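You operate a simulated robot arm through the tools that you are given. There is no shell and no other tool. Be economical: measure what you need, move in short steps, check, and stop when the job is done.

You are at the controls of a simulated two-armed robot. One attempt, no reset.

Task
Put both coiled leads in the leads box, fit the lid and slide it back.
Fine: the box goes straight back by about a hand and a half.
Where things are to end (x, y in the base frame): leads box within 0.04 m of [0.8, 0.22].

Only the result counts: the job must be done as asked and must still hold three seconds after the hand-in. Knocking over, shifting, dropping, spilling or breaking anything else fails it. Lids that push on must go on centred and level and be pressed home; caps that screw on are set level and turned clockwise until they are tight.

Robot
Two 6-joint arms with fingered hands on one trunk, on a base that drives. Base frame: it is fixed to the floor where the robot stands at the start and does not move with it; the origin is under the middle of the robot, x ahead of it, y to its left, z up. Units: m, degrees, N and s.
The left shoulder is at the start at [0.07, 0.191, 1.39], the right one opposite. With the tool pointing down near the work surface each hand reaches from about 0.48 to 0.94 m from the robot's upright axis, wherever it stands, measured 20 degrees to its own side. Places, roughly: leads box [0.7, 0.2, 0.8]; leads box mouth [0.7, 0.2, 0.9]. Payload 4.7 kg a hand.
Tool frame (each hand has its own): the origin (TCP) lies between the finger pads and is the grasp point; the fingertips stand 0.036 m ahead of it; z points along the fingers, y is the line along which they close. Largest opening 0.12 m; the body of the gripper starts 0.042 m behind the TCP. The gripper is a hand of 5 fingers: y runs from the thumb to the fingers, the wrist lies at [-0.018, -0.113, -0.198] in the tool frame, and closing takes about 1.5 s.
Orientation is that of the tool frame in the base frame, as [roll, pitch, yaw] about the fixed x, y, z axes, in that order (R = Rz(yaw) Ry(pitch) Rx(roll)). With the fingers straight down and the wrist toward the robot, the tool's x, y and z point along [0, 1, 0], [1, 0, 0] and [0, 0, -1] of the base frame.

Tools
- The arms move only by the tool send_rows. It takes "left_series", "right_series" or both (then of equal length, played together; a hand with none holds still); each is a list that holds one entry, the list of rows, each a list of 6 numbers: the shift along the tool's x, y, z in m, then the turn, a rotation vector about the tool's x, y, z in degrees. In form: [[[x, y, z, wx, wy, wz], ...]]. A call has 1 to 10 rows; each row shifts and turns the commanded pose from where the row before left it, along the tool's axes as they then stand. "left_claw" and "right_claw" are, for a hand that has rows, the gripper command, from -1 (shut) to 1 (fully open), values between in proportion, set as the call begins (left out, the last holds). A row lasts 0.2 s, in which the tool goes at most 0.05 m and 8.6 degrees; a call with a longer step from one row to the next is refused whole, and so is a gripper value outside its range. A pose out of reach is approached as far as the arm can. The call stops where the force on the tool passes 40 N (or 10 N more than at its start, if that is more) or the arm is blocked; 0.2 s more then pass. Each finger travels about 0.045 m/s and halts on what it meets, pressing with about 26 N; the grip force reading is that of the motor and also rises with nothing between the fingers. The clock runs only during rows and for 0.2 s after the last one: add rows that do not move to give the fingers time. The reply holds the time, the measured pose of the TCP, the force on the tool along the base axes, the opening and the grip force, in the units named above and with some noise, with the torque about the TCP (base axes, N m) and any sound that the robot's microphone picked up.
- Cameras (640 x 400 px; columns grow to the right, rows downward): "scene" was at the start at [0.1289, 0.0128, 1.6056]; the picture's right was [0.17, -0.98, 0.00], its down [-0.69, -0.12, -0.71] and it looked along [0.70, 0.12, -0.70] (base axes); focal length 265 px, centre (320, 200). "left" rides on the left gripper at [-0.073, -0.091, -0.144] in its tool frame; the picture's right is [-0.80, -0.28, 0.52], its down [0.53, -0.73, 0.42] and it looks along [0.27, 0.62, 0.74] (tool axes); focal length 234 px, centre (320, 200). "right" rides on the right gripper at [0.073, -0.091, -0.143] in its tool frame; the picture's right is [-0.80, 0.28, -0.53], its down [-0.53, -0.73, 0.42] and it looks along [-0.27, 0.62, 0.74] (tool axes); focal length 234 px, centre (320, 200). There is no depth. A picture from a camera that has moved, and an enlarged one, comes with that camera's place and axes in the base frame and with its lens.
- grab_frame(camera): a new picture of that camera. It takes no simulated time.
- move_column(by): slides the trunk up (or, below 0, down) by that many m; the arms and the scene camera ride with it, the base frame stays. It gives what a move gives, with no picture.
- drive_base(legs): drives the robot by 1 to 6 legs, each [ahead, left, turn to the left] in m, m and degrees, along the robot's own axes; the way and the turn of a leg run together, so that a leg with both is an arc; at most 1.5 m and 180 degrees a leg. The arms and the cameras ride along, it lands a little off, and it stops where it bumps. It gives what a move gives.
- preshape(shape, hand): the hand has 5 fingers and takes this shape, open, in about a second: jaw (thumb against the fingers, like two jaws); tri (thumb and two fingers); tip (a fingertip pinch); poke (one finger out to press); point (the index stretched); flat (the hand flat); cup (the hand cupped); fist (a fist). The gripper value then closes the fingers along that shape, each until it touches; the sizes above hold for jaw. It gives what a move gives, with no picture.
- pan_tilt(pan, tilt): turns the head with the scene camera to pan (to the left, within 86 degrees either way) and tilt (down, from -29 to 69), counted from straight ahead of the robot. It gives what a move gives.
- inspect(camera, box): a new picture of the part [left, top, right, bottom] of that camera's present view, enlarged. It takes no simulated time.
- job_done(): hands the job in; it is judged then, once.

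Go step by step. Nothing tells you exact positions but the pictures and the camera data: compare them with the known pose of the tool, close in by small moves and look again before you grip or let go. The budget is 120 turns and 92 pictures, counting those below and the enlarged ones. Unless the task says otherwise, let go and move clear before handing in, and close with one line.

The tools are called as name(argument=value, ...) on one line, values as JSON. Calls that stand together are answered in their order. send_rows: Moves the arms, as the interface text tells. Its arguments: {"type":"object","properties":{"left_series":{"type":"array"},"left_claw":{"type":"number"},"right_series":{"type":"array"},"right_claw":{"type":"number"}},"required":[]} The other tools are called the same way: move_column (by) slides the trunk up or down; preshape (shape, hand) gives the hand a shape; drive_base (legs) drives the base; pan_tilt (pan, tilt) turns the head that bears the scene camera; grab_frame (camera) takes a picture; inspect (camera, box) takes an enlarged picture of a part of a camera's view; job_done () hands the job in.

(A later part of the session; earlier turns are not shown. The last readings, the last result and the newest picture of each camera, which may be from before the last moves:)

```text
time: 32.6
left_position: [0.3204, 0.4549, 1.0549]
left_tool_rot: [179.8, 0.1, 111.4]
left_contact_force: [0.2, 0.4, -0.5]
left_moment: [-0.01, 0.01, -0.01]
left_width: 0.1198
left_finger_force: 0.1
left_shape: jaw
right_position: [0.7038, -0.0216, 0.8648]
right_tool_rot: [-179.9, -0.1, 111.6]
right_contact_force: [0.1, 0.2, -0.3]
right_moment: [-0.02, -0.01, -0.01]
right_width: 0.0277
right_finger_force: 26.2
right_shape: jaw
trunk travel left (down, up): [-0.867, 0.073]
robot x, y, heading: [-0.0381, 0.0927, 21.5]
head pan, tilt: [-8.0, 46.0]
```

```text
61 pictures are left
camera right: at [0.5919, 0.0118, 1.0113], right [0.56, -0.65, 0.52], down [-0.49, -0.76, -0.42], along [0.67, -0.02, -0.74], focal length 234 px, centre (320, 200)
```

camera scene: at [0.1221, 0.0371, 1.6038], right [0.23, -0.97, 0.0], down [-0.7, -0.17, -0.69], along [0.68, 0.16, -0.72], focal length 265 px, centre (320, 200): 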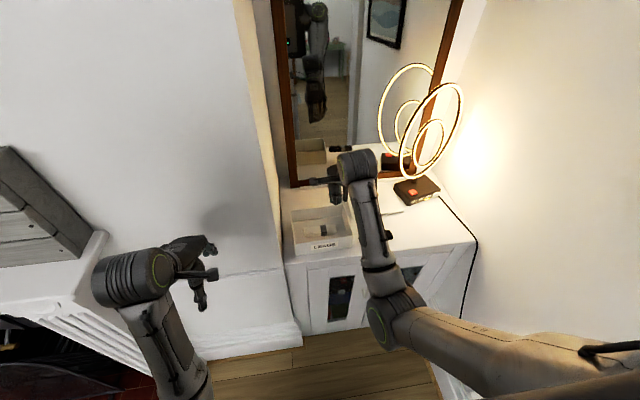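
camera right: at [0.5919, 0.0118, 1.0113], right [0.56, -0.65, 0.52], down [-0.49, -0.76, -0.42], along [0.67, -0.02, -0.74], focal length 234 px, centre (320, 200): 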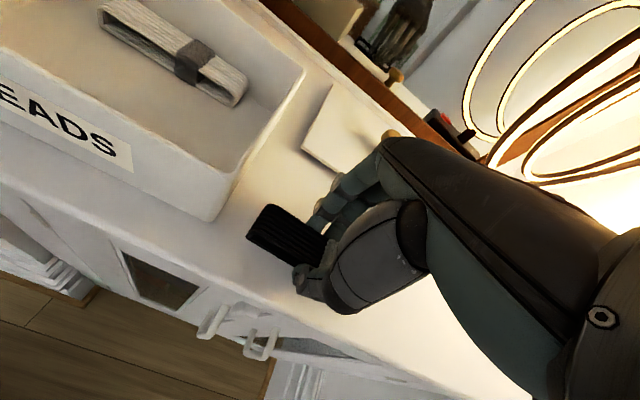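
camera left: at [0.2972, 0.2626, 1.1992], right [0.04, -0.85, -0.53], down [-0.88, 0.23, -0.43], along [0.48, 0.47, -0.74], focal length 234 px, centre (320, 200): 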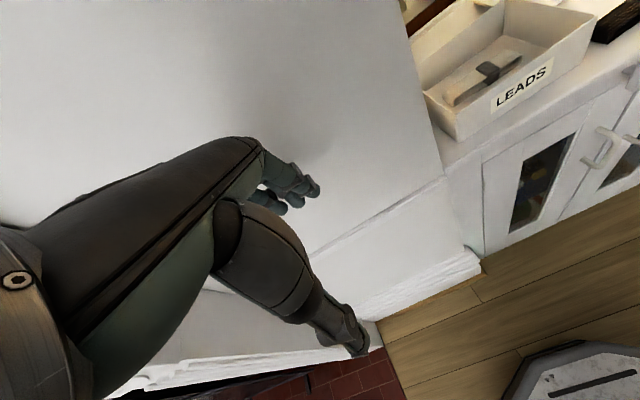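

The black lead is gripped. I'll lift it and carry it over the front half of the box.

send_rows(right_series=[[[0, 0, -0.03, 0, 0, 0], [0, 0, -0.04, 0, 0, 0], [0, 0, -0.04, 0, 0, 0], [0.036, 0.0054, -0.01, 0, 0, 0], [0.036, 0.0054, 0, 0, 0, 0], [0.036, 0.0054, 0, 0, 0, 0], [0.036, 0.0054, 0, 0, 0, 0], [0.036, 0.0054, 0, 0, 0, 0], [0, 0, 0, 0, 0, 0]]])

grab_frame(camera="right")

```text
time: 34.6
left_position: [0.3197, 0.4544, 1.0555]
left_tool_rot: [179.7, 0.0, 111.4]
left_contact_force: [-0.4, -0.1, 0.3]
left_moment: [0.02, 0.04, 0.01]
left_width: 0.12
left_finger_force: 0.0
left_shape: jaw
right_position: [0.6641, 0.1541, 0.987]
right_tool_rot: [-179.8, -0.2, 111.5]
right_contact_force: [-0.1, -0.4, -0.4]
right_moment: [0.01, -0.01, -0.01]
right_width: 0.0274
right_finger_force: 26.0
right_shape: jaw
trunk travel left (down, up): [-0.867, 0.073]
robot x, y, heading: [-0.0358, 0.0906, 21.2]
head pan, tilt: [-8.0, 46.0]
```

```text
60 pictures are left
camera right: at [0.5518, 0.1879, 1.1316], right [0.56, -0.65, 0.52], down [-0.49, -0.76, -0.42], along [0.67, -0.02, -0.74], focal length 234 px, centre (320, 200)
```

right: 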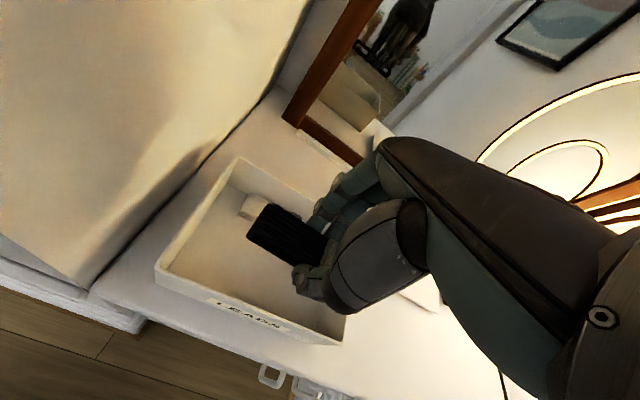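

It is well aligned, so I'll lower it in steps.

send_rows(right_series=[[[0, 0, 0.03, 0, 0, 0], [0, 0, 0.03, 0, 0, 0], [0, 0, 0.025, 0, 0, 0], [0, 0, 0.015, 0, 0, 0], [0, 0, 0.01, 0, 0, 0], [0, 0, 0, 0, 0, 0]]])

grab_frame(camera="right")

```text
time: 36.0
left_position: [0.3209, 0.456, 1.0553]
left_tool_rot: [179.8, -0.1, 111.4]
left_contact_force: [-0.1, -0.4, -0.1]
left_moment: [0.04, 0.03, 0.0]
left_width: 0.12
left_finger_force: 0.1
left_shape: jaw
right_position: [0.6635, 0.1559, 0.878]
right_tool_rot: [-179.9, 0.0, 111.4]
right_contact_force: [1.5, 0.5, -0.3]
right_moment: [-0.02, 0.08, 0.02]
right_width: 0.0274
right_finger_force: 25.9
right_shape: jaw
trunk travel left (down, up): [-0.867, 0.073]
robot x, y, heading: [-0.0353, 0.0951, 21.5]
head pan, tilt: [-8.0, 46.0]
```

```text
59 pictures are left
camera right: at [0.551, 0.1886, 1.0215], right [0.56, -0.65, 0.52], down [-0.49, -0.76, -0.42], along [0.67, -0.02, -0.74], focal length 234 px, centre (320, 200)
```

right: 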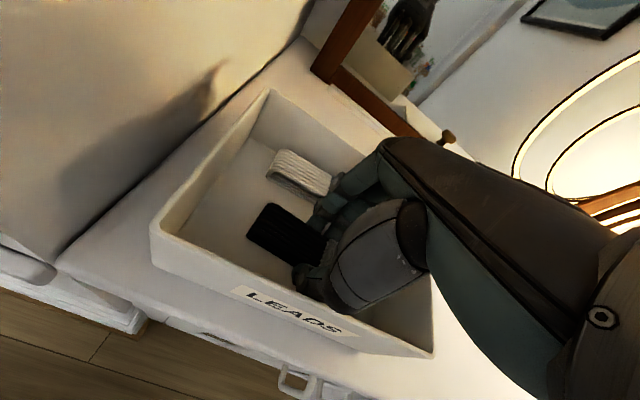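

Both leads sit side by side in the box, with the thumb lightly on the front wall. I'll touch down, release and lift.

send_rows(right_series=[[[0, 0.004, 0.005, 0, 0, 0], [0, 0, 0, 0, 0, 0]]])

send_rows(right_series=[[[0, 0, 0, 0, 0, 0], [0, 0, 0, 0, 0, 0], [0, 0, 0, 0, 0, 0], [0, 0, 0, 0, 0, 0]]], right_claw=-0.3)

send_rows(right_series=[[[0, 0, -0.015, 0, 0, 0], [0, 0, -0.03, 0, 0, 0], [0, 0, -0.04, 0, 0, 0], [0, 0, -0.045, 0, 0, 0], [-0.04, 0, 0, 0, 0, 0], [-0.045, 0, 0, 0, 0, 0], [-0.045, 0, 0, 0, 0, 0]]])

grab_frame(camera="right")

inspect(camera="scene", box=[270, 130, 470, 290])

```text
time: 36.6
left_position: [0.3201, 0.4556, 1.0543]
left_tool_rot: [179.8, 0.0, 111.3]
left_contact_force: [0.3, -0.1, 0.2]
left_moment: [-0.01, 0.01, 0.0]
left_width: 0.1197
left_finger_force: 0.0
left_shape: jaw
right_position: [0.6663, 0.157, 0.8726]
right_tool_rot: [-179.9, -0.2, 111.5]
right_contact_force: [0.1, -0.3, -0.4]
right_moment: [0.05, 0.0, 0.02]
right_width: 0.0272
right_finger_force: 26.1
right_shape: jaw
trunk travel left (down, up): [-0.867, 0.073]
robot x, y, heading: [-0.0366, 0.0933, 21.1]
head pan, tilt: [-8.0, 46.0]
```

```text
time: 37.6
left_position: [0.3207, 0.4544, 1.0538]
left_tool_rot: [179.7, 0.0, 111.4]
left_contact_force: [0.0, -0.2, 0.4]
left_moment: [0.01, -0.01, -0.01]
left_width: 0.1198
left_finger_force: 0.0
left_shape: jaw
right_position: [0.6678, 0.156, 0.8714]
right_tool_rot: [-179.8, -0.1, 111.5]
right_contact_force: [1.2, -0.2, 0.8]
right_moment: [-0.01, 0.02, -0.02]
right_width: 0.0405
right_finger_force: 0.0
right_shape: jaw
trunk travel left (down, up): [-0.867, 0.073]
robot x, y, heading: [-0.0397, 0.0896, 21.6]
head pan, tilt: [-8.0, 46.0]
```

```text
time: 39.2
left_position: [0.3199, 0.4556, 1.0559]
left_tool_rot: [179.8, -0.1, 111.6]
left_contact_force: [0.0, 0.4, 0.7]
left_moment: [0.03, 0.02, -0.05]
left_width: 0.1199
left_finger_force: 0.1
left_shape: jaw
right_position: [0.717, 0.0323, 1.0016]
right_tool_rot: [-179.8, -0.3, 111.5]
right_contact_force: [-0.3, 0.6, -0.7]
right_moment: [0.02, 0.04, -0.01]
right_width: 0.0421
right_finger_force: 0.0
right_shape: jaw
trunk travel left (down, up): [-0.867, 0.073]
robot x, y, heading: [-0.0365, 0.0927, 21.4]
head pan, tilt: [-8.0, 46.0]
```

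```text
58 pictures are left
camera right: at [0.6039, 0.0645, 1.1458], right [0.56, -0.65, 0.52], down [-0.49, -0.76, -0.43], along [0.67, -0.02, -0.74], focal length 234 px, centre (320, 200)
```

right: 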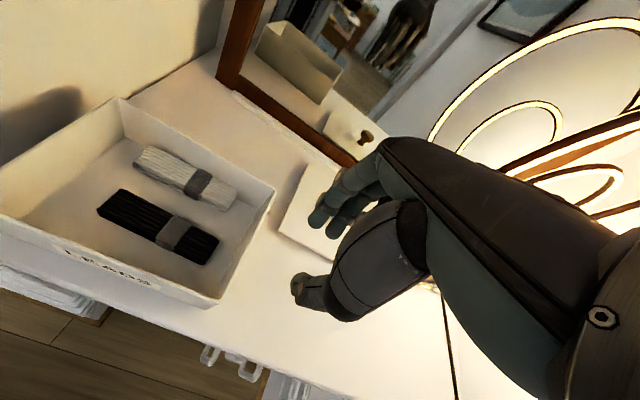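

```text
2.50 times, centred on (370, 210) of scene
camera zoom: at [0.0877, 0.126, 1.6038], right [0.23, -0.97, 0.0], down [-0.7, -0.17, -0.69], along [0.68, 0.16, -0.72], focal length 662 px, centre (195, 175)
```

zoom: 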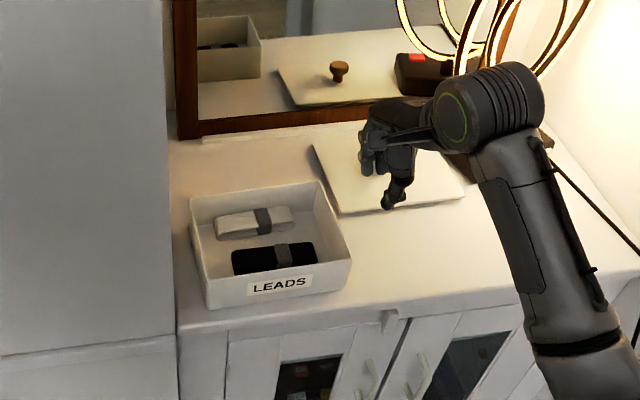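

Both leads are in the box. Next is the lid, whose knob is near my reach limit, so I'll raise the hand 0.1 m and lower the trunk 0.1 m for more horizontal reach.

send_rows(right_series=[[[0, 0, -0.04, 0, 0, 0], [0, 0, -0.04, 0, 0, 0], [0, 0, -0.02, 0, 0, 0]]], right_claw=0)

move_column(by=-0.1)

send_rows(right_series=[[[0, 0.03, 0, 0, 0, 0], [0, 0.03, 0, 0, 0, 0], [0, 0.03, 0, 0, 0, 0], [0, 0.03, 0, 0, 0, 0], [0, 0, 0, 0, 0, 0]]])

grab_frame(camera="right")

grab_frame(camera="scene")

```text
time: 40.0
left_position: [0.3198, 0.4563, 1.0548]
left_tool_rot: [179.8, 0.0, 111.4]
left_contact_force: [-0.9, -0.6, 0.1]
left_moment: [0.0, 0.02, 0.02]
left_width: 0.1195
left_finger_force: 0.1
left_shape: jaw
right_position: [0.7159, 0.0318, 1.101]
right_tool_rot: [-179.8, -0.1, 111.6]
right_contact_force: [-0.2, -0.4, 0.6]
right_moment: [-0.01, -0.03, 0.0]
right_width: 0.0597
right_finger_force: 0.1
right_shape: jaw
trunk travel left (down, up): [-0.867, 0.073]
robot x, y, heading: [-0.037, 0.0912, 21.2]
head pan, tilt: [-8.0, 46.0]
```

```text
time: 41.3
left_position: [0.3199, 0.4555, 0.9548]
left_tool_rot: [179.9, 0.1, 111.4]
left_contact_force: [0.0, 0.1, -0.1]
left_moment: [-0.03, 0.0, 0.0]
left_width: 0.1198
left_finger_force: 0.0
left_shape: jaw
right_position: [0.7162, 0.0324, 1.0033]
right_tool_rot: [-179.9, 0.0, 111.5]
right_contact_force: [0.1, 0.0, 0.3]
right_moment: [0.02, 0.01, 0.0]
right_width: 0.0595
right_finger_force: 0.0
right_shape: jaw
trunk travel left (down, up): [-0.767, 0.173]
robot x, y, heading: [-0.0341, 0.0921, 21.2]
head pan, tilt: [-8.0, 46.0]
```

```text
time: 42.5
left_position: [0.3198, 0.4544, 0.9551]
left_tool_rot: [179.9, -0.1, 111.3]
left_contact_force: [-0.3, -0.5, -0.6]
left_moment: [0.0, -0.03, -0.01]
left_width: 0.1196
left_finger_force: 0.1
left_shape: jaw
right_position: [0.8277, 0.0762, 1.0021]
right_tool_rot: [-179.8, -0.2, 111.6]
right_contact_force: [-0.1, -0.6, -0.4]
right_moment: [0.04, 0.03, 0.02]
right_width: 0.0594
right_finger_force: 0.0
right_shape: jaw
trunk travel left (down, up): [-0.767, 0.173]
robot x, y, heading: [-0.0396, 0.0904, 21.4]
head pan, tilt: [-8.0, 46.0]
```

```text
56 pictures are left
camera right: at [0.715, 0.1101, 1.1456], right [0.56, -0.65, 0.52], down [-0.49, -0.76, -0.42], along [0.67, -0.02, -0.74], focal length 234 px, centre (320, 200)
```

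right: 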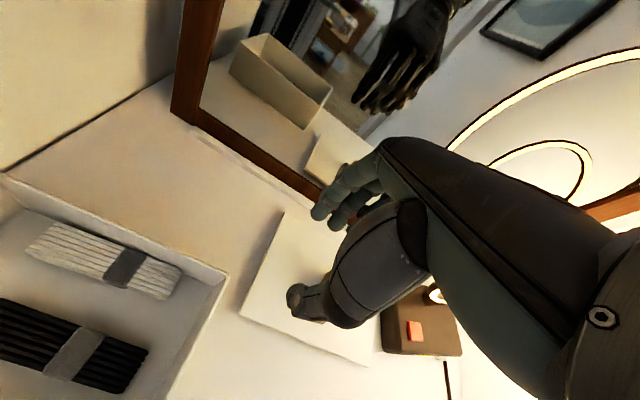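

```text
55 pictures are left
camera scene: at [0.0867, 0.1271, 1.5039], right [0.23, -0.97, 0.0], down [-0.7, -0.17, -0.69], along [0.68, 0.16, -0.72], focal length 265 px, centre (320, 200)
```

scene: 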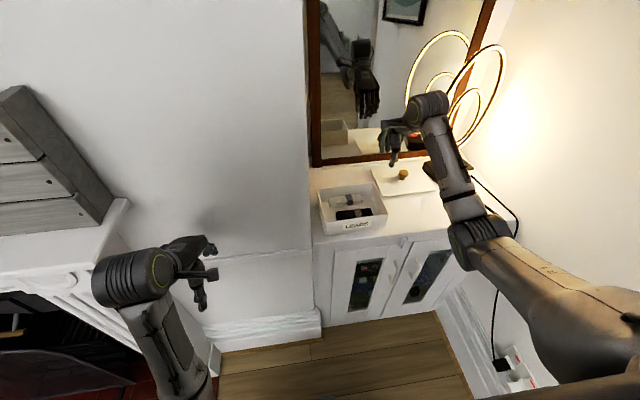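

The hand is above the lid's left part. I'll zoom in to fix the knob and lid position.

inspect(camera="scene", box=[310, 130, 450, 240])

```text
3.64 times, centred on (380, 185) of scene
camera zoom: at [0.0867, 0.1271, 1.5039], right [0.23, -0.97, 0.0], down [-0.7, -0.17, -0.69], along [0.68, 0.16, -0.72], focal length 962 px, centre (102, 254)
```

zoom: 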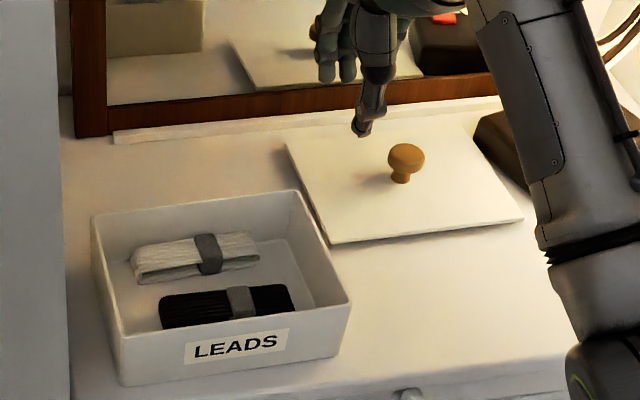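

Knob at about (0.893, -0.001), top z≈0.87; box rim centre about (0.692, 0.167). I'll drop to z≈0.93 and move in over the knob, staying low and clear of the lamp rings.

send_rows(right_series=[[[0, 0, 0.035, 0, 0, 0], [0, 0, 0.035, 0, 0, 0], [-0.024, 0.008, 0, 0, 0, 0], [-0.024, 0.008, 0, 0, 0, 0], [-0.024, 0.008, 0, 0, 0, 0], [-0.023, 0.008, 0, 0, 0, 0], [0, 0, 0, 0, 0, 0]]])

grab_frame(camera="right")

inspect(camera="scene", box=[340, 70, 520, 220])

```text
time: 44.1
left_position: [0.3198, 0.456, 0.9549]
left_tool_rot: [179.9, 0.0, 111.4]
left_contact_force: [0.2, 0.3, 0.0]
left_moment: [0.03, 0.0, -0.01]
left_width: 0.1199
left_finger_force: 0.1
left_shape: jaw
right_position: [0.8923, 0.0015, 0.9313]
right_tool_rot: [-179.9, 0.0, 111.5]
right_contact_force: [0.0, -0.1, -0.1]
right_moment: [0.0, 0.04, 0.0]
right_width: 0.0596
right_finger_force: 0.1
right_shape: jaw
trunk travel left (down, up): [-0.767, 0.173]
robot x, y, heading: [-0.0364, 0.0923, 21.2]
head pan, tilt: [-8.0, 46.0]
```

```text
53 pictures are left
camera right: at [0.78, 0.0352, 1.0759], right [0.56, -0.65, 0.52], down [-0.49, -0.76, -0.42], along [0.67, -0.02, -0.74], focal length 234 px, centre (320, 200)
```

right: 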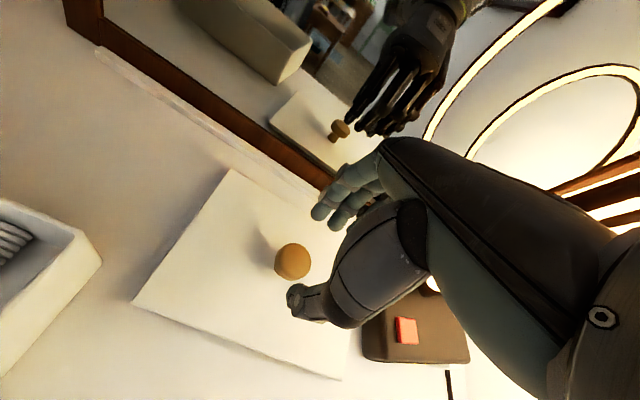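

```text
2.67 times, centred on (430, 145) of scene
camera zoom: at [0.0871, 0.1283, 1.5038], right [0.23, -0.97, 0.0], down [-0.7, -0.17, -0.69], along [0.68, 0.16, -0.72], focal length 706 px, centre (27, 347)
```

zoom: 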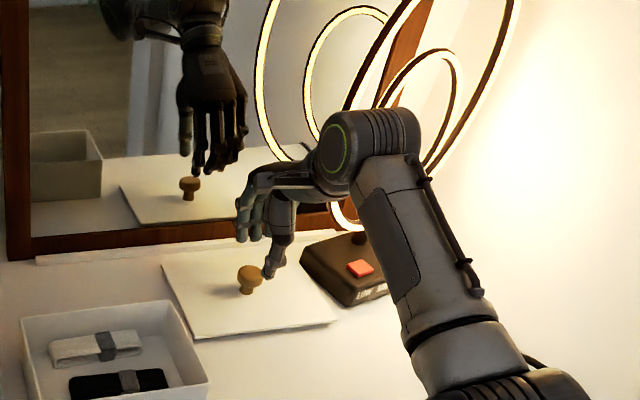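

The hand is centred on the knob to within a couple of mm. I'll descend to z≈0.878 and grip.

send_rows(right_series=[[[0, 0, 0.02, 0, 0, 0], [0, 0, 0.018, 0, 0, 0], [0, 0, 0.013, 0, 0, 0], [0, 0, 0, 0, 0, 0]]])

grab_frame(camera="right")

inspect(camera="scene", box=[360, 120, 450, 210])

```text
time: 45.1
left_position: [0.3206, 0.4543, 0.955]
left_tool_rot: [179.8, 0.0, 111.4]
left_contact_force: [0.8, -0.8, -0.2]
left_moment: [0.01, -0.01, 0.0]
left_width: 0.1197
left_finger_force: 0.1
left_shape: jaw
right_position: [0.89, 0.0014, 0.8787]
right_tool_rot: [-179.7, 0.0, 111.5]
right_contact_force: [-0.3, 0.5, 0.0]
right_moment: [0.0, -0.03, -0.01]
right_width: 0.06
right_finger_force: 0.1
right_shape: jaw
trunk travel left (down, up): [-0.767, 0.173]
robot x, y, heading: [-0.0353, 0.0917, 21.3]
head pan, tilt: [-8.0, 46.0]
```

```text
51 pictures are left
camera right: at [0.7789, 0.0354, 1.0239], right [0.56, -0.65, 0.52], down [-0.49, -0.76, -0.42], along [0.67, -0.02, -0.74], focal length 234 px, centre (320, 200)
```

right: 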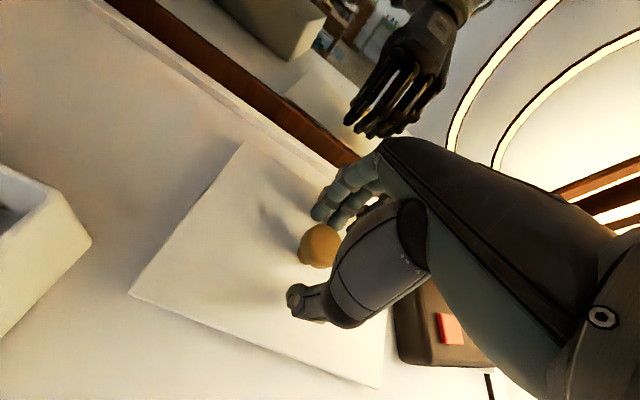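

```text
4.44 times, centred on (405, 165) of scene
camera zoom: at [0.0873, 0.1279, 1.5038], right [0.23, -0.97, 0.0], down [-0.7, -0.17, -0.69], along [0.68, 0.16, -0.72], focal length 1176 px, centre (-58, 356)
```

zoom: 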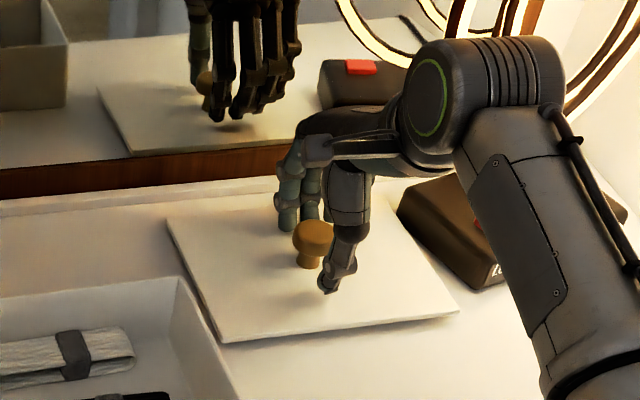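

The calculated position is within 5 mm. I'll shift 5 mm back and close on the knob.

send_rows(right_series=[[[0, 0.004, 0, 0, 0, 0], [0, 0, 0, 0, 0, 0]]])

send_rows(right_series=[[[0, 0, 0, 0, 0, 0], [0, 0, 0, 0, 0, 0], [0, 0, 0, 0, 0, 0], [0, 0, 0, 0, 0, 0], [0, 0, 0, 0, 0, 0], [0, 0, 0, 0, 0, 0]]], right_claw=-1)

grab_frame(camera="right")

inspect(camera="scene", box=[360, 120, 450, 210])

```text
time: 45.7
left_position: [0.3201, 0.4557, 0.9557]
left_tool_rot: [179.8, 0.0, 111.3]
left_contact_force: [0.1, -0.7, -0.6]
left_moment: [0.02, 0.02, 0.01]
left_width: 0.1195
left_finger_force: 0.1
left_shape: jaw
right_position: [0.8956, 0.0027, 0.8798]
right_tool_rot: [-179.8, -0.1, 111.6]
right_contact_force: [-0.3, 0.4, -0.1]
right_moment: [0.01, -0.04, 0.01]
right_width: 0.0597
right_finger_force: 0.1
right_shape: jaw
trunk travel left (down, up): [-0.767, 0.173]
robot x, y, heading: [-0.0312, 0.0929, 21.4]
head pan, tilt: [-8.0, 46.0]
```

```text
time: 47.1
left_position: [0.3199, 0.4559, 0.955]
left_tool_rot: [179.8, 0.1, 111.4]
left_contact_force: [0.4, 0.3, 0.0]
left_moment: [-0.04, -0.03, 0.02]
left_width: 0.1198
left_finger_force: 0.0
left_shape: jaw
right_position: [0.8956, 0.0033, 0.8805]
right_tool_rot: [-179.9, -0.2, 111.5]
right_contact_force: [0.3, -0.6, -1.3]
right_moment: [0.02, 0.03, 0.02]
right_width: 0.0247
right_finger_force: 26.5
right_shape: jaw
trunk travel left (down, up): [-0.767, 0.173]
robot x, y, heading: [-0.0345, 0.0947, 21.3]
head pan, tilt: [-8.0, 46.0]
```

```text
49 pictures are left
camera right: at [0.7833, 0.0362, 1.0239], right [0.56, -0.65, 0.52], down [-0.49, -0.76, -0.42], along [0.67, -0.02, -0.74], focal length 234 px, centre (320, 200)
```

right: 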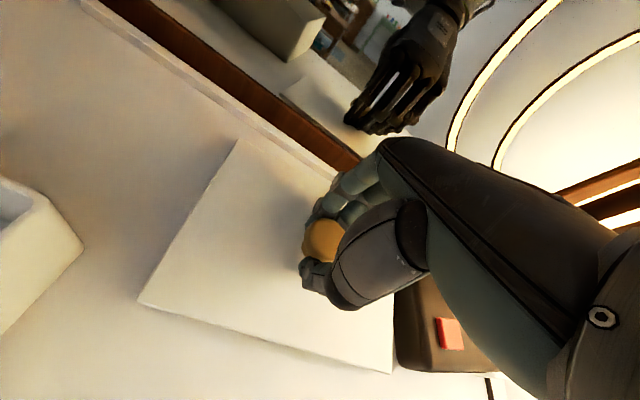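

```text
4.44 times, centred on (405, 165) of scene
camera zoom: at [0.0875, 0.1279, 1.5037], right [0.23, -0.97, 0.0], down [-0.7, -0.17, -0.69], along [0.68, 0.16, -0.72], focal length 1176 px, centre (-58, 356)
```

zoom: 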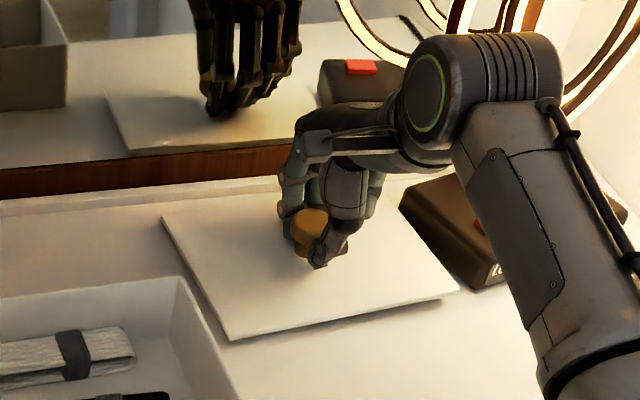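

The grip is slightly off-centre, with the knob sticking out to the left. I'll open, shift 10 mm left and regrip.

send_rows(right_series=[[[0, 0, 0, 0, 0, 0], [0, 0, 0, 0, 0, 0], [0, 0, 0, 0, 0, 0], [0, 0, 0, 0, 0, 0], [0.005, 0, 0, 0, 0, 0], [0.005, 0, 0, 0, 0, 0], [0, 0, 0, 0, 0, 0]]], right_claw=0)

inspect(camera="scene", box=[360, 120, 450, 210])

send_rows(right_series=[[[0, 0, 0, 0, 0, 0], [0, 0, 0, 0, 0, 0], [0, 0, 0, 0, 0, 0], [0, 0, 0, 0, 0, 0], [0, 0, 0, 0, 0, 0], [0, 0, 0, 0, 0, 0]]], right_claw=-1)

grab_frame(camera="right")

inspect(camera="scene", box=[360, 120, 450, 210])

```text
time: 48.7
left_position: [0.3203, 0.4557, 0.955]
left_tool_rot: [179.8, 0.0, 111.4]
left_contact_force: [0.3, -0.3, 0.2]
left_moment: [0.01, 0.01, 0.0]
left_width: 0.12
left_finger_force: 0.1
left_shape: jaw
right_position: [0.8915, 0.0117, 0.8799]
right_tool_rot: [-179.8, -0.2, 111.5]
right_contact_force: [0.4, -0.5, -0.3]
right_moment: [-0.01, 0.03, 0.01]
right_width: 0.0595
right_finger_force: 0.0
right_shape: jaw
trunk travel left (down, up): [-0.767, 0.173]
robot x, y, heading: [-0.0373, 0.0906, 21.2]
head pan, tilt: [-8.0, 46.0]
```

```text
4.44 times, centred on (405, 165) of scene
camera zoom: at [0.0875, 0.1277, 1.5038], right [0.23, -0.97, 0.0], down [-0.7, -0.17, -0.69], along [0.68, 0.16, -0.72], focal length 1176 px, centre (-58, 356)
```

zoom: 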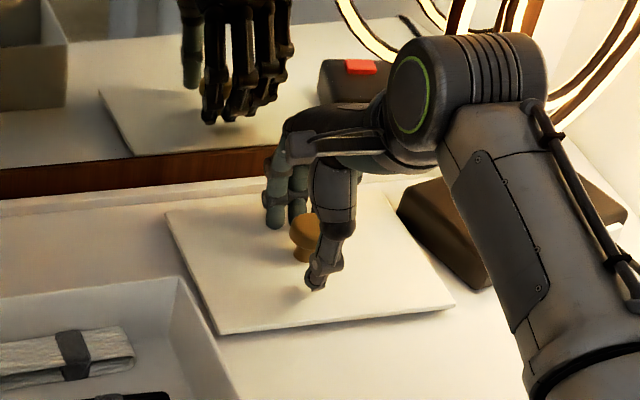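

```text
time: 50.1
left_position: [0.3205, 0.4565, 0.9541]
left_tool_rot: [179.8, 0.0, 111.4]
left_contact_force: [0.2, -0.9, 0.1]
left_moment: [0.0, 0.01, -0.01]
left_width: 0.1198
left_finger_force: 0.0
left_shape: jaw
right_position: [0.8939, 0.0126, 0.88]
right_tool_rot: [-179.9, -0.2, 111.4]
right_contact_force: [0.6, 0.9, 0.4]
right_moment: [0.03, 0.03, 0.11]
right_width: 0.0181
right_finger_force: 25.3
right_shape: jaw
trunk travel left (down, up): [-0.767, 0.173]
robot x, y, heading: [-0.0392, 0.0928, 21.1]
head pan, tilt: [-8.0, 46.0]
```

```text
46 pictures are left
camera right: at [0.7799, 0.046, 1.0242], right [0.56, -0.65, 0.52], down [-0.49, -0.76, -0.42], along [0.67, -0.02, -0.74], focal length 234 px, centre (320, 200)
```

right: 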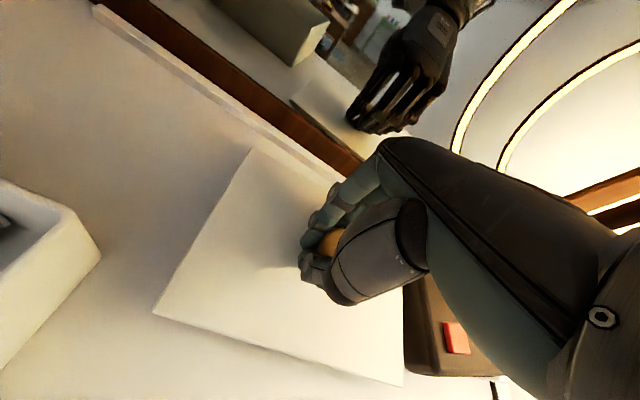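

```text
4.44 times, centred on (405, 165) of scene
camera zoom: at [0.0874, 0.1281, 1.5038], right [0.23, -0.97, 0.0], down [-0.7, -0.17, -0.69], along [0.68, 0.16, -0.72], focal length 1176 px, centre (-58, 356)
```

zoom: 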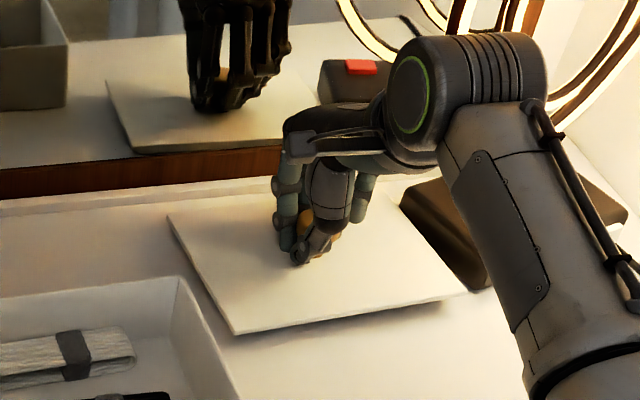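

That overshot, and the knob now sticks out to the right. I'll open and shift back 6 mm for a centred grip.

send_rows(right_series=[[[0, 0, 0, 0, 0, 0], [0, 0, 0, 0, 0, 0], [0, 0, 0, 0, 0, 0], [0, 0, 0, 0, 0, 0], [0, 0, 0, 0, 0, 0], [-0.005, 0, 0, 0, 0, 0], [0, 0, 0, 0, 0, 0]]], right_claw=0)

grab_frame(camera="right")

inspect(camera="scene", box=[360, 120, 450, 210])

```text
time: 51.7
left_position: [0.3201, 0.4562, 0.9548]
left_tool_rot: [179.8, 0.0, 111.4]
left_contact_force: [0.2, 0.5, -0.4]
left_moment: [-0.04, 0.02, 0.01]
left_width: 0.1193
left_finger_force: 0.0
left_shape: jaw
right_position: [0.8945, 0.0068, 0.8807]
right_tool_rot: [-180.0, 0.0, 111.5]
right_contact_force: [-0.1, 0.4, -0.8]
right_moment: [-0.04, -0.02, 0.0]
right_width: 0.0594
right_finger_force: 0.1
right_shape: jaw
trunk travel left (down, up): [-0.767, 0.173]
robot x, y, heading: [-0.0364, 0.0903, 21.7]
head pan, tilt: [-8.0, 46.0]
```

```text
44 pictures are left
camera right: at [0.7819, 0.0405, 1.0252], right [0.56, -0.65, 0.52], down [-0.49, -0.76, -0.42], along [0.67, -0.02, -0.74], focal length 234 px, centre (320, 200)
```

right: 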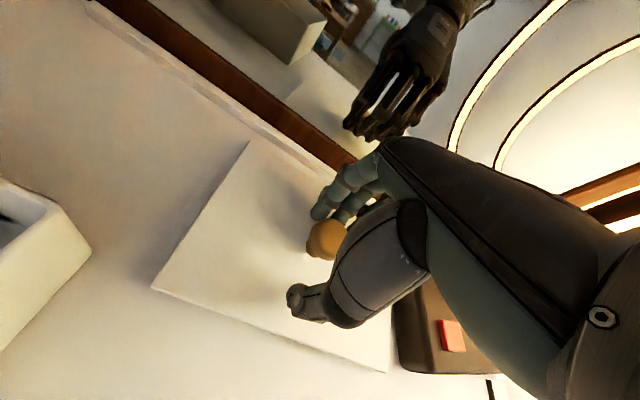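

```text
4.44 times, centred on (405, 165) of scene
camera zoom: at [0.0874, 0.128, 1.5038], right [0.23, -0.97, 0.0], down [-0.7, -0.17, -0.69], along [0.68, 0.16, -0.72], focal length 1176 px, centre (-58, 356)
```

zoom: 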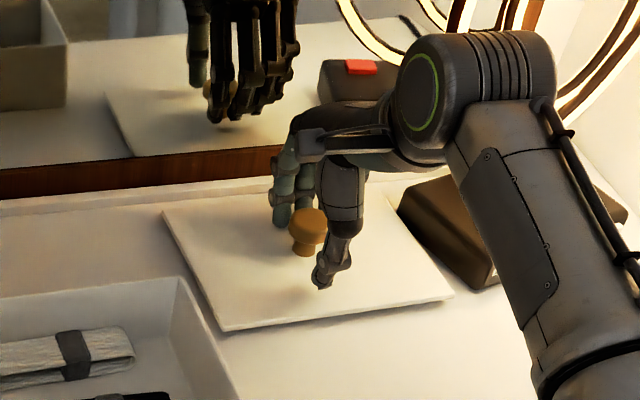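

The knob has slid back about 1 cm, to roughly (0.906, 0.006). I'll centre on it again and close.

send_rows(right_series=[[[-0.003, 0.005, 0, 0, 0, 0], [0, 0.006, 0, 0, 0, 0], [0, 0, 0, 0, 0, 0]]])

send_rows(right_series=[[[0, 0, 0, 0, 0, 0], [0, 0, 0, 0, 0, 0], [0, 0, 0, 0, 0, 0], [0, 0, 0, 0, 0, 0], [0, 0, 0, 0, 0, 0], [0, 0, 0, 0, 0, 0]]], right_claw=-1)

grab_frame(camera="right")

inspect(camera="scene", box=[360, 120, 450, 210])

```text
time: 52.5
left_position: [0.3197, 0.4561, 0.9543]
left_tool_rot: [179.8, 0.0, 111.4]
left_contact_force: [-1.0, -1.1, -0.6]
left_moment: [-0.04, 0.01, 0.02]
left_width: 0.1196
left_finger_force: 0.2
left_shape: jaw
right_position: [0.9065, 0.0073, 0.8813]
right_tool_rot: [-179.9, -0.2, 111.5]
right_contact_force: [0.3, 0.1, -0.3]
right_moment: [0.01, 0.0, 0.0]
right_width: 0.0595
right_finger_force: 0.1
right_shape: jaw
trunk travel left (down, up): [-0.767, 0.173]
robot x, y, heading: [-0.0358, 0.0907, 21.3]
head pan, tilt: [-8.0, 46.0]
```

```text
time: 53.9
left_position: [0.3202, 0.4568, 0.9542]
left_tool_rot: [179.8, 0.0, 111.3]
left_contact_force: [0.6, 0.2, -0.2]
left_moment: [0.0, 0.01, 0.0]
left_width: 0.1197
left_finger_force: 0.1
left_shape: jaw
right_position: [0.9063, 0.0085, 0.8804]
right_tool_rot: [-179.8, -0.2, 111.5]
right_contact_force: [-1.6, 0.8, -0.9]
right_moment: [0.01, 0.03, -0.01]
right_width: 0.0259
right_finger_force: 25.8
right_shape: jaw
trunk travel left (down, up): [-0.767, 0.173]
robot x, y, heading: [-0.0378, 0.0888, 21.6]
head pan, tilt: [-8.0, 46.0]
```

```text
42 pictures are left
camera right: at [0.7939, 0.0422, 1.0253], right [0.56, -0.65, 0.52], down [-0.49, -0.76, -0.42], along [0.67, -0.02, -0.74], focal length 234 px, centre (320, 200)
```

right: 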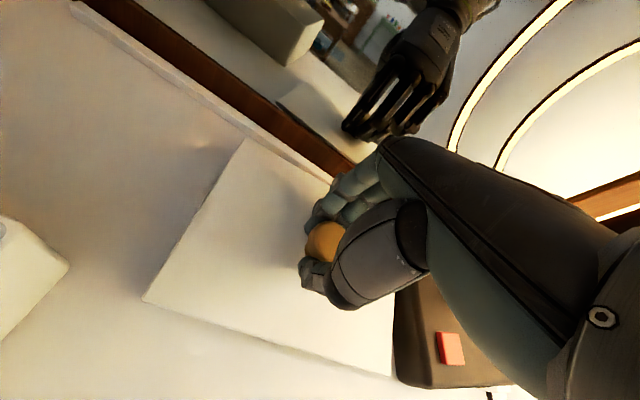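

```text
4.44 times, centred on (405, 165) of scene
camera zoom: at [0.0875, 0.128, 1.5037], right [0.23, -0.97, 0.0], down [-0.7, -0.17, -0.69], along [0.68, 0.16, -0.72], focal length 1176 px, centre (-58, 356)
```

zoom: 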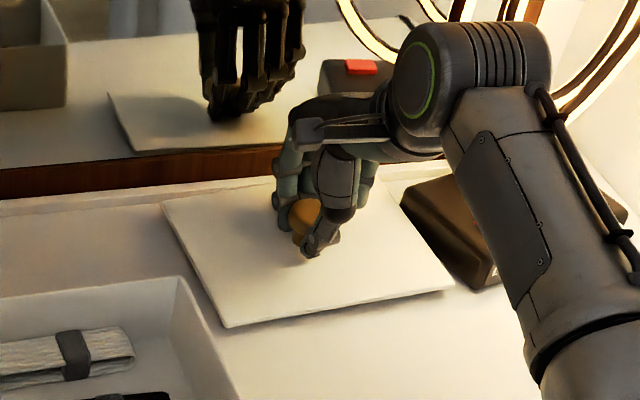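

The grip is firm with no torque. I'll test-lift 2 cm and check that the lid stays level.

send_rows(right_series=[[[0, 0, -0.005, 0, 0, 0], [0, 0, -0.01, 0, 0, 0], [0, 0, -0.01, 0, 0, 0], [0, 0, 0, 0, 0, 0]]])

grab_frame(camera="right")

inspect(camera="scene", box=[360, 120, 450, 210])

```text
time: 54.9
left_position: [0.3203, 0.4551, 0.955]
left_tool_rot: [179.8, 0.0, 111.4]
left_contact_force: [-0.3, -0.6, 0.7]
left_moment: [-0.01, -0.01, 0.01]
left_width: 0.1197
left_finger_force: 0.0
left_shape: jaw
right_position: [0.9054, 0.0068, 0.9066]
right_tool_rot: [-179.9, -0.2, 111.5]
right_contact_force: [0.8, -0.3, -1.2]
right_moment: [0.0, 0.01, -0.01]
right_width: 0.0253
right_finger_force: 26.4
right_shape: jaw
trunk travel left (down, up): [-0.767, 0.173]
robot x, y, heading: [-0.0351, 0.0896, 21.5]
head pan, tilt: [-8.0, 46.0]
```

```text
40 pictures are left
camera right: at [0.7936, 0.0405, 1.051], right [0.56, -0.65, 0.52], down [-0.49, -0.76, -0.42], along [0.67, -0.02, -0.74], focal length 234 px, centre (320, 200)
```

right: 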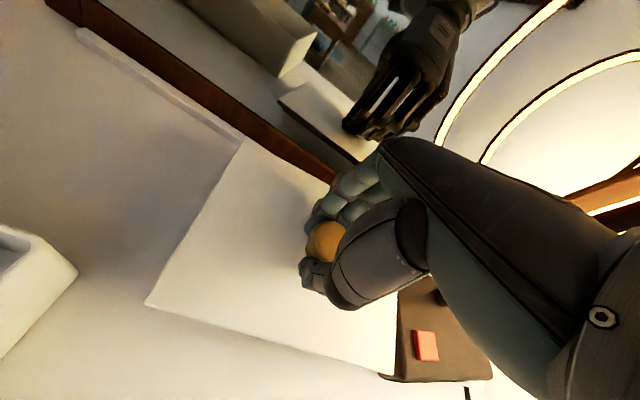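

```text
4.44 times, centred on (405, 165) of scene
camera zoom: at [0.0877, 0.1277, 1.5037], right [0.23, -0.97, 0.0], down [-0.7, -0.17, -0.69], along [0.68, 0.16, -0.72], focal length 1176 px, centre (-58, 356)
```

zoom: 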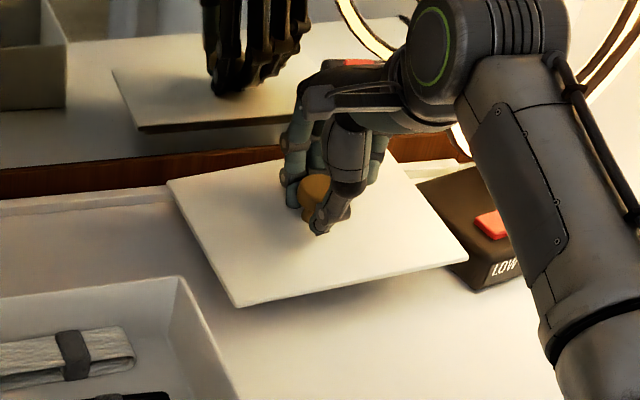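

The lid is held and rigid. I'll lift it to z≈0.97, carry it toward the box, and turn it about 4.5° to match the box's yaw.

send_rows(right_series=[[[0, 0, -0.025, 0, 0, 0], [0, 0, -0.025, 0, 0, 0], [0.01, -0.01, -0.018, 0, 0, 0], [0, 0, 0, 0, 0, 0]]])

send_rows(right_series=[[[0.028, -0.018, 0, 0, 0, 0], [0.028, -0.018, 0, 0, 0, 0], [0.028, -0.018, 0, 0, 0, 0], [0.028, -0.018, 0, 0, 0, 0], [0.028, -0.018, 0, 0, 0, 0], [0.028, -0.018, 0, 0, 0, 0], [0.028, -0.018, 0, 0, 0, 0], [0.028, -0.018, 0, 0, 0, 0], [0, 0, 0, 0, 0, 4.5], [0, 0, 0, 0, 0, 0]]])

grab_frame(camera="right")

inspect(camera="scene", box=[290, 120, 430, 240])

```text
time: 55.9
left_position: [0.3209, 0.455, 0.9547]
left_tool_rot: [179.9, 0.0, 111.4]
left_contact_force: [0.1, 0.6, -0.6]
left_moment: [-0.01, -0.02, 0.03]
left_width: 0.1197
left_finger_force: 0.0
left_shape: jaw
right_position: [0.8918, 0.0123, 0.9744]
right_tool_rot: [-179.8, -0.2, 111.4]
right_contact_force: [-0.6, 0.8, -0.6]
right_moment: [-0.01, 0.01, 0.01]
right_width: 0.0251
right_finger_force: 25.6
right_shape: jaw
trunk travel left (down, up): [-0.767, 0.173]
robot x, y, heading: [-0.0338, 0.0906, 21.3]
head pan, tilt: [-8.0, 46.0]
```

```text
time: 58.1
left_position: [0.3202, 0.4555, 0.9549]
left_tool_rot: [179.8, 0.0, 111.4]
left_contact_force: [1.1, 1.0, -0.4]
left_moment: [0.01, 0.0, 0.02]
left_width: 0.1194
left_finger_force: 0.2
left_shape: jaw
right_position: [0.6761, 0.1694, 0.9764]
right_tool_rot: [-179.8, -0.2, 107.0]
right_contact_force: [0.5, -0.5, -1.7]
right_moment: [-0.04, 0.03, 0.02]
right_width: 0.0252
right_finger_force: 26.2
right_shape: jaw
trunk travel left (down, up): [-0.767, 0.173]
robot x, y, heading: [-0.0365, 0.0915, 21.3]
head pan, tilt: [-8.0, 46.0]
```

```text
38 pictures are left
camera right: at [0.5681, 0.2121, 1.1203], right [0.5, -0.69, 0.52], down [-0.55, -0.72, -0.42], along [0.67, -0.07, -0.74], focal length 234 px, centre (320, 200)
```

right: 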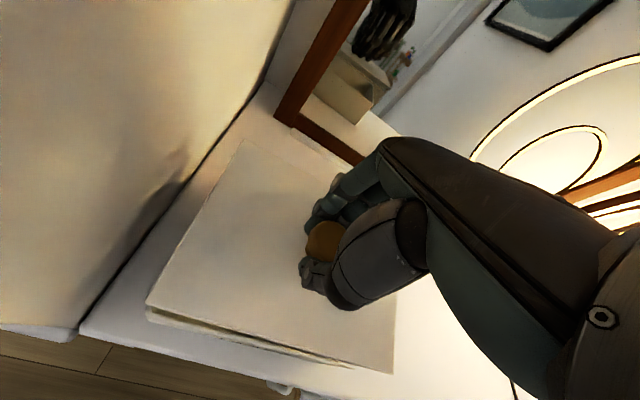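

```text
3.33 times, centred on (360, 180) of scene
camera zoom: at [0.0874, 0.128, 1.5038], right [0.23, -0.97, 0.0], down [-0.7, -0.17, -0.69], along [0.68, 0.16, -0.72], focal length 882 px, centre (187, 267)
```

zoom: 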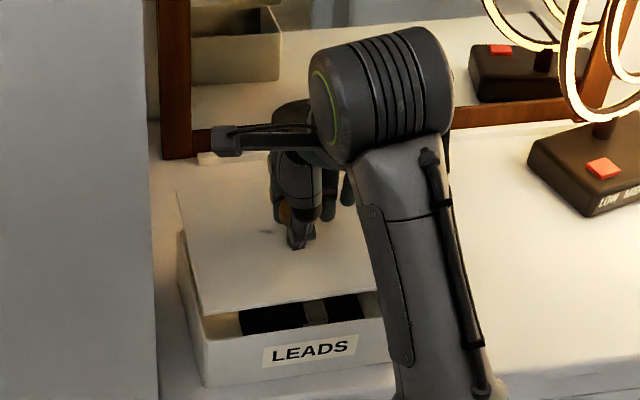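

The lid is over the box and aligned within a few mm by my estimate. I'll adjust slightly, lower it to just above the rim, and compare edges.

send_rows(right_series=[[[0.001, 0.004, 0.015, 0, 0, 0], [0, 0, 0.015, 0, 0, 0], [0, 0, 0, 0, 0, 0]]])

inspect(camera="right", box=[100, 100, 420, 400])

inspect(camera="scene", box=[310, 140, 410, 240])

grab_frame(camera="left")

```text
time: 58.9
left_position: [0.3195, 0.4568, 0.9549]
left_tool_rot: [179.7, 0.0, 111.4]
left_contact_force: [-0.2, 1.0, 0.3]
left_moment: [0.0, -0.02, 0.03]
left_width: 0.1197
left_finger_force: 0.0
left_shape: jaw
right_position: [0.6825, 0.1708, 0.9444]
right_tool_rot: [-179.9, -0.2, 107.0]
right_contact_force: [0.0, 0.0, 0.9]
right_moment: [0.11, -0.02, 0.0]
right_width: 0.0252
right_finger_force: 26.2
right_shape: jaw
trunk travel left (down, up): [-0.767, 0.173]
robot x, y, heading: [-0.0355, 0.0921, 21.5]
head pan, tilt: [-8.0, 46.0]
```

```text
1.33 times, centred on (260, 250) of right
camera zoom: at [0.5725, 0.2142, 1.089], right [0.5, -0.69, 0.52], down [-0.55, -0.72, -0.42], along [0.67, -0.07, -0.74], focal length 312 px, centre (400, 133)
```

zoom: 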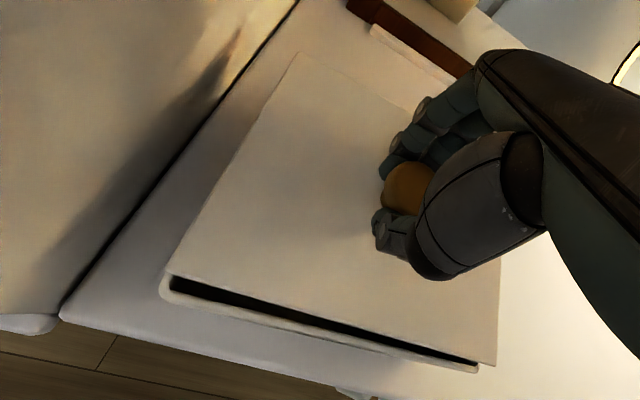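

```text
4.00 times, centred on (360, 190) of scene
camera zoom: at [0.0873, 0.1279, 1.5038], right [0.23, -0.97, 0.0], down [-0.7, -0.17, -0.69], along [0.68, 0.16, -0.72], focal length 1058 px, centre (160, 240)
```

zoom: 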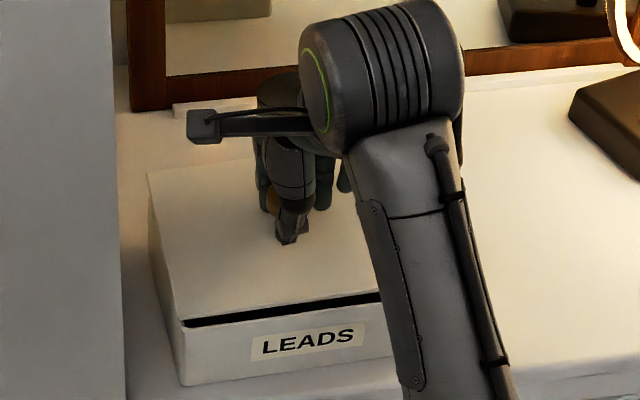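

```text
34 pictures are left
camera left: at [0.2619, 0.354, 1.0993], right [0.04, -0.85, -0.53], down [-0.88, 0.23, -0.43], along [0.48, 0.48, -0.74], focal length 234 px, centre (320, 200)
```

left: 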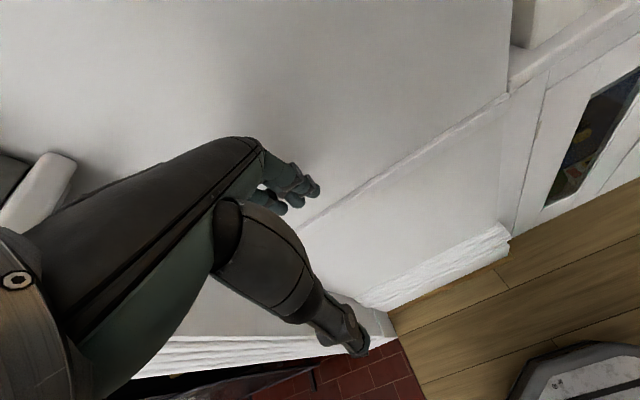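

The front lid edge appears about 6 mm behind the box's front rim. I'll use the mirror to check the back edge.

inspect(camera="scene", box=[310, 80, 390, 160])

```text
5.00 times, centred on (350, 120) of scene
camera zoom: at [0.0873, 0.1279, 1.5038], right [0.23, -0.97, 0.0], down [-0.7, -0.17, -0.69], along [0.68, 0.16, -0.72], focal length 1323 px, centre (170, 600)
```

zoom: 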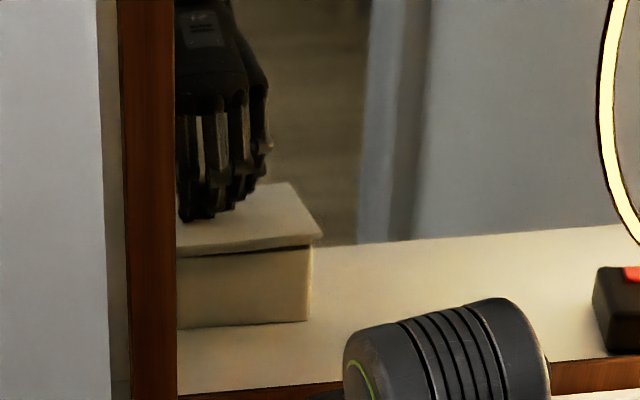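

The mirror shows the lid overhanging on the back-right, so it is a few mm larger than the box all round. I'll lift a little, shift it about 11 mm forward and 4 mm left, and re-check.

send_rows(right_series=[[[0, 0, -0.01, 0, 0, 0], [0.0028, -0.0114, 0, 0, 0, 0], [0, 0, 0.007, 0, 0, 0], [0, 0, 0, 0, 0, 0]]])

inspect(camera="right", box=[100, 100, 420, 400])

inspect(camera="scene", box=[310, 80, 390, 160])

```text
time: 59.9
left_position: [0.3198, 0.4549, 0.9553]
left_tool_rot: [179.8, -0.1, 111.5]
left_contact_force: [0.6, 0.4, 0.0]
left_moment: [-0.02, 0.04, -0.02]
left_width: 0.1198
left_finger_force: 0.0
left_shape: jaw
right_position: [0.6697, 0.1703, 0.9473]
right_tool_rot: [-179.8, 0.0, 107.0]
right_contact_force: [0.7, -0.9, -0.3]
right_moment: [0.03, 0.07, 0.04]
right_width: 0.0258
right_finger_force: 25.5
right_shape: jaw
trunk travel left (down, up): [-0.767, 0.173]
robot x, y, heading: [-0.0327, 0.0916, 21.4]
head pan, tilt: [-8.0, 46.0]
```

```text
1.33 times, centred on (260, 250) of right
camera zoom: at [0.5602, 0.2131, 1.0915], right [0.5, -0.69, 0.52], down [-0.55, -0.72, -0.42], along [0.67, -0.07, -0.74], focal length 312 px, centre (400, 133)
```

zoom: 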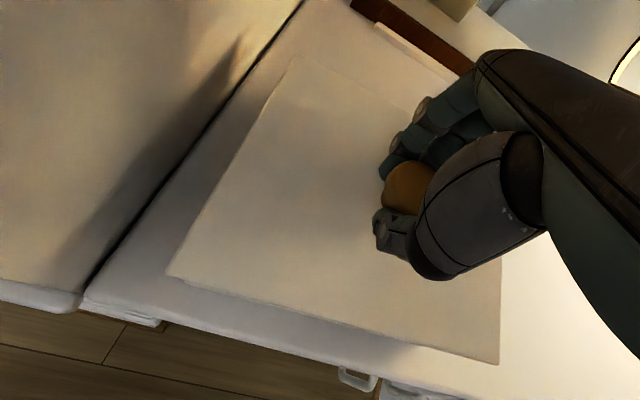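

```text
5.00 times, centred on (350, 120) of scene
camera zoom: at [0.0873, 0.1279, 1.5038], right [0.23, -0.97, 0.0], down [-0.7, -0.17, -0.69], along [0.68, 0.16, -0.72], focal length 1323 px, centre (170, 600)
```

zoom: 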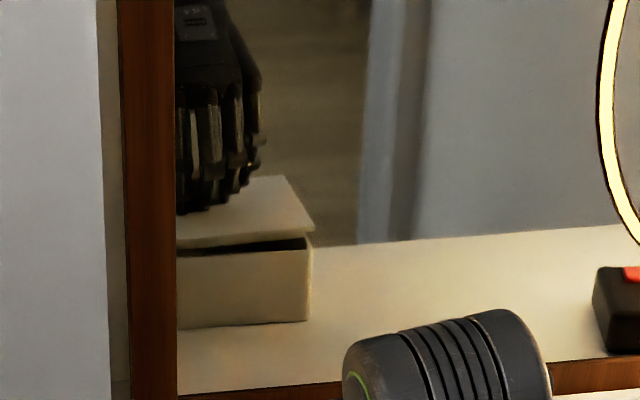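

The lid is now centred, with about 6 mm overhang front and back and 1–3 mm at the sides, and the yaw matches. I'll lower it onto the rim while watching force.

send_rows(right_series=[[[-0.001, 0, 0.004, 0, 0, 0], [0, 0, 0.004, 0, 0, 0], [0, 0, 0.004, 0, 0, 0], [0, 0, 0, 0, 0, 0]]])

inspect(camera="scene", box=[310, 80, 410, 240])

```text
time: 60.9
left_position: [0.3195, 0.4564, 0.9544]
left_tool_rot: [179.9, 0.0, 111.4]
left_contact_force: [0.5, 0.0, 0.3]
left_moment: [0.02, 0.0, -0.01]
left_width: 0.1198
left_finger_force: 0.1
left_shape: jaw
right_position: [0.6696, 0.1696, 0.9359]
right_tool_rot: [179.9, -0.1, 107.0]
right_contact_force: [3.9, 1.2, 7.7]
right_moment: [0.25, -0.16, -0.01]
right_width: 0.0257
right_finger_force: 26.2
right_shape: jaw
trunk travel left (down, up): [-0.767, 0.173]
robot x, y, heading: [-0.0364, 0.0925, 21.5]
head pan, tilt: [-8.0, 46.0]
```

```text
2.50 times, centred on (360, 160) of scene
camera zoom: at [0.0869, 0.128, 1.5039], right [0.23, -0.97, 0.0], down [-0.7, -0.17, -0.69], along [0.68, 0.16, -0.72], focal length 662 px, centre (220, 300)
```

zoom: 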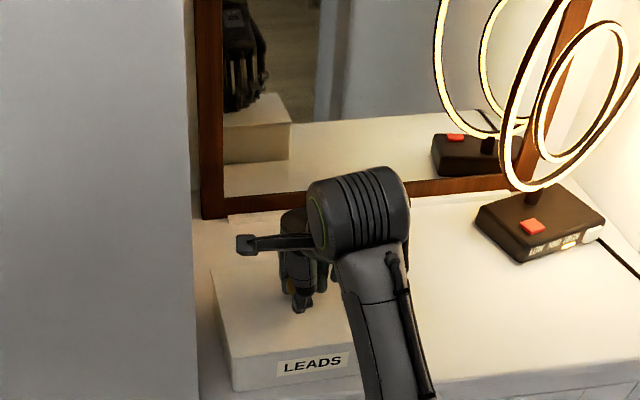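

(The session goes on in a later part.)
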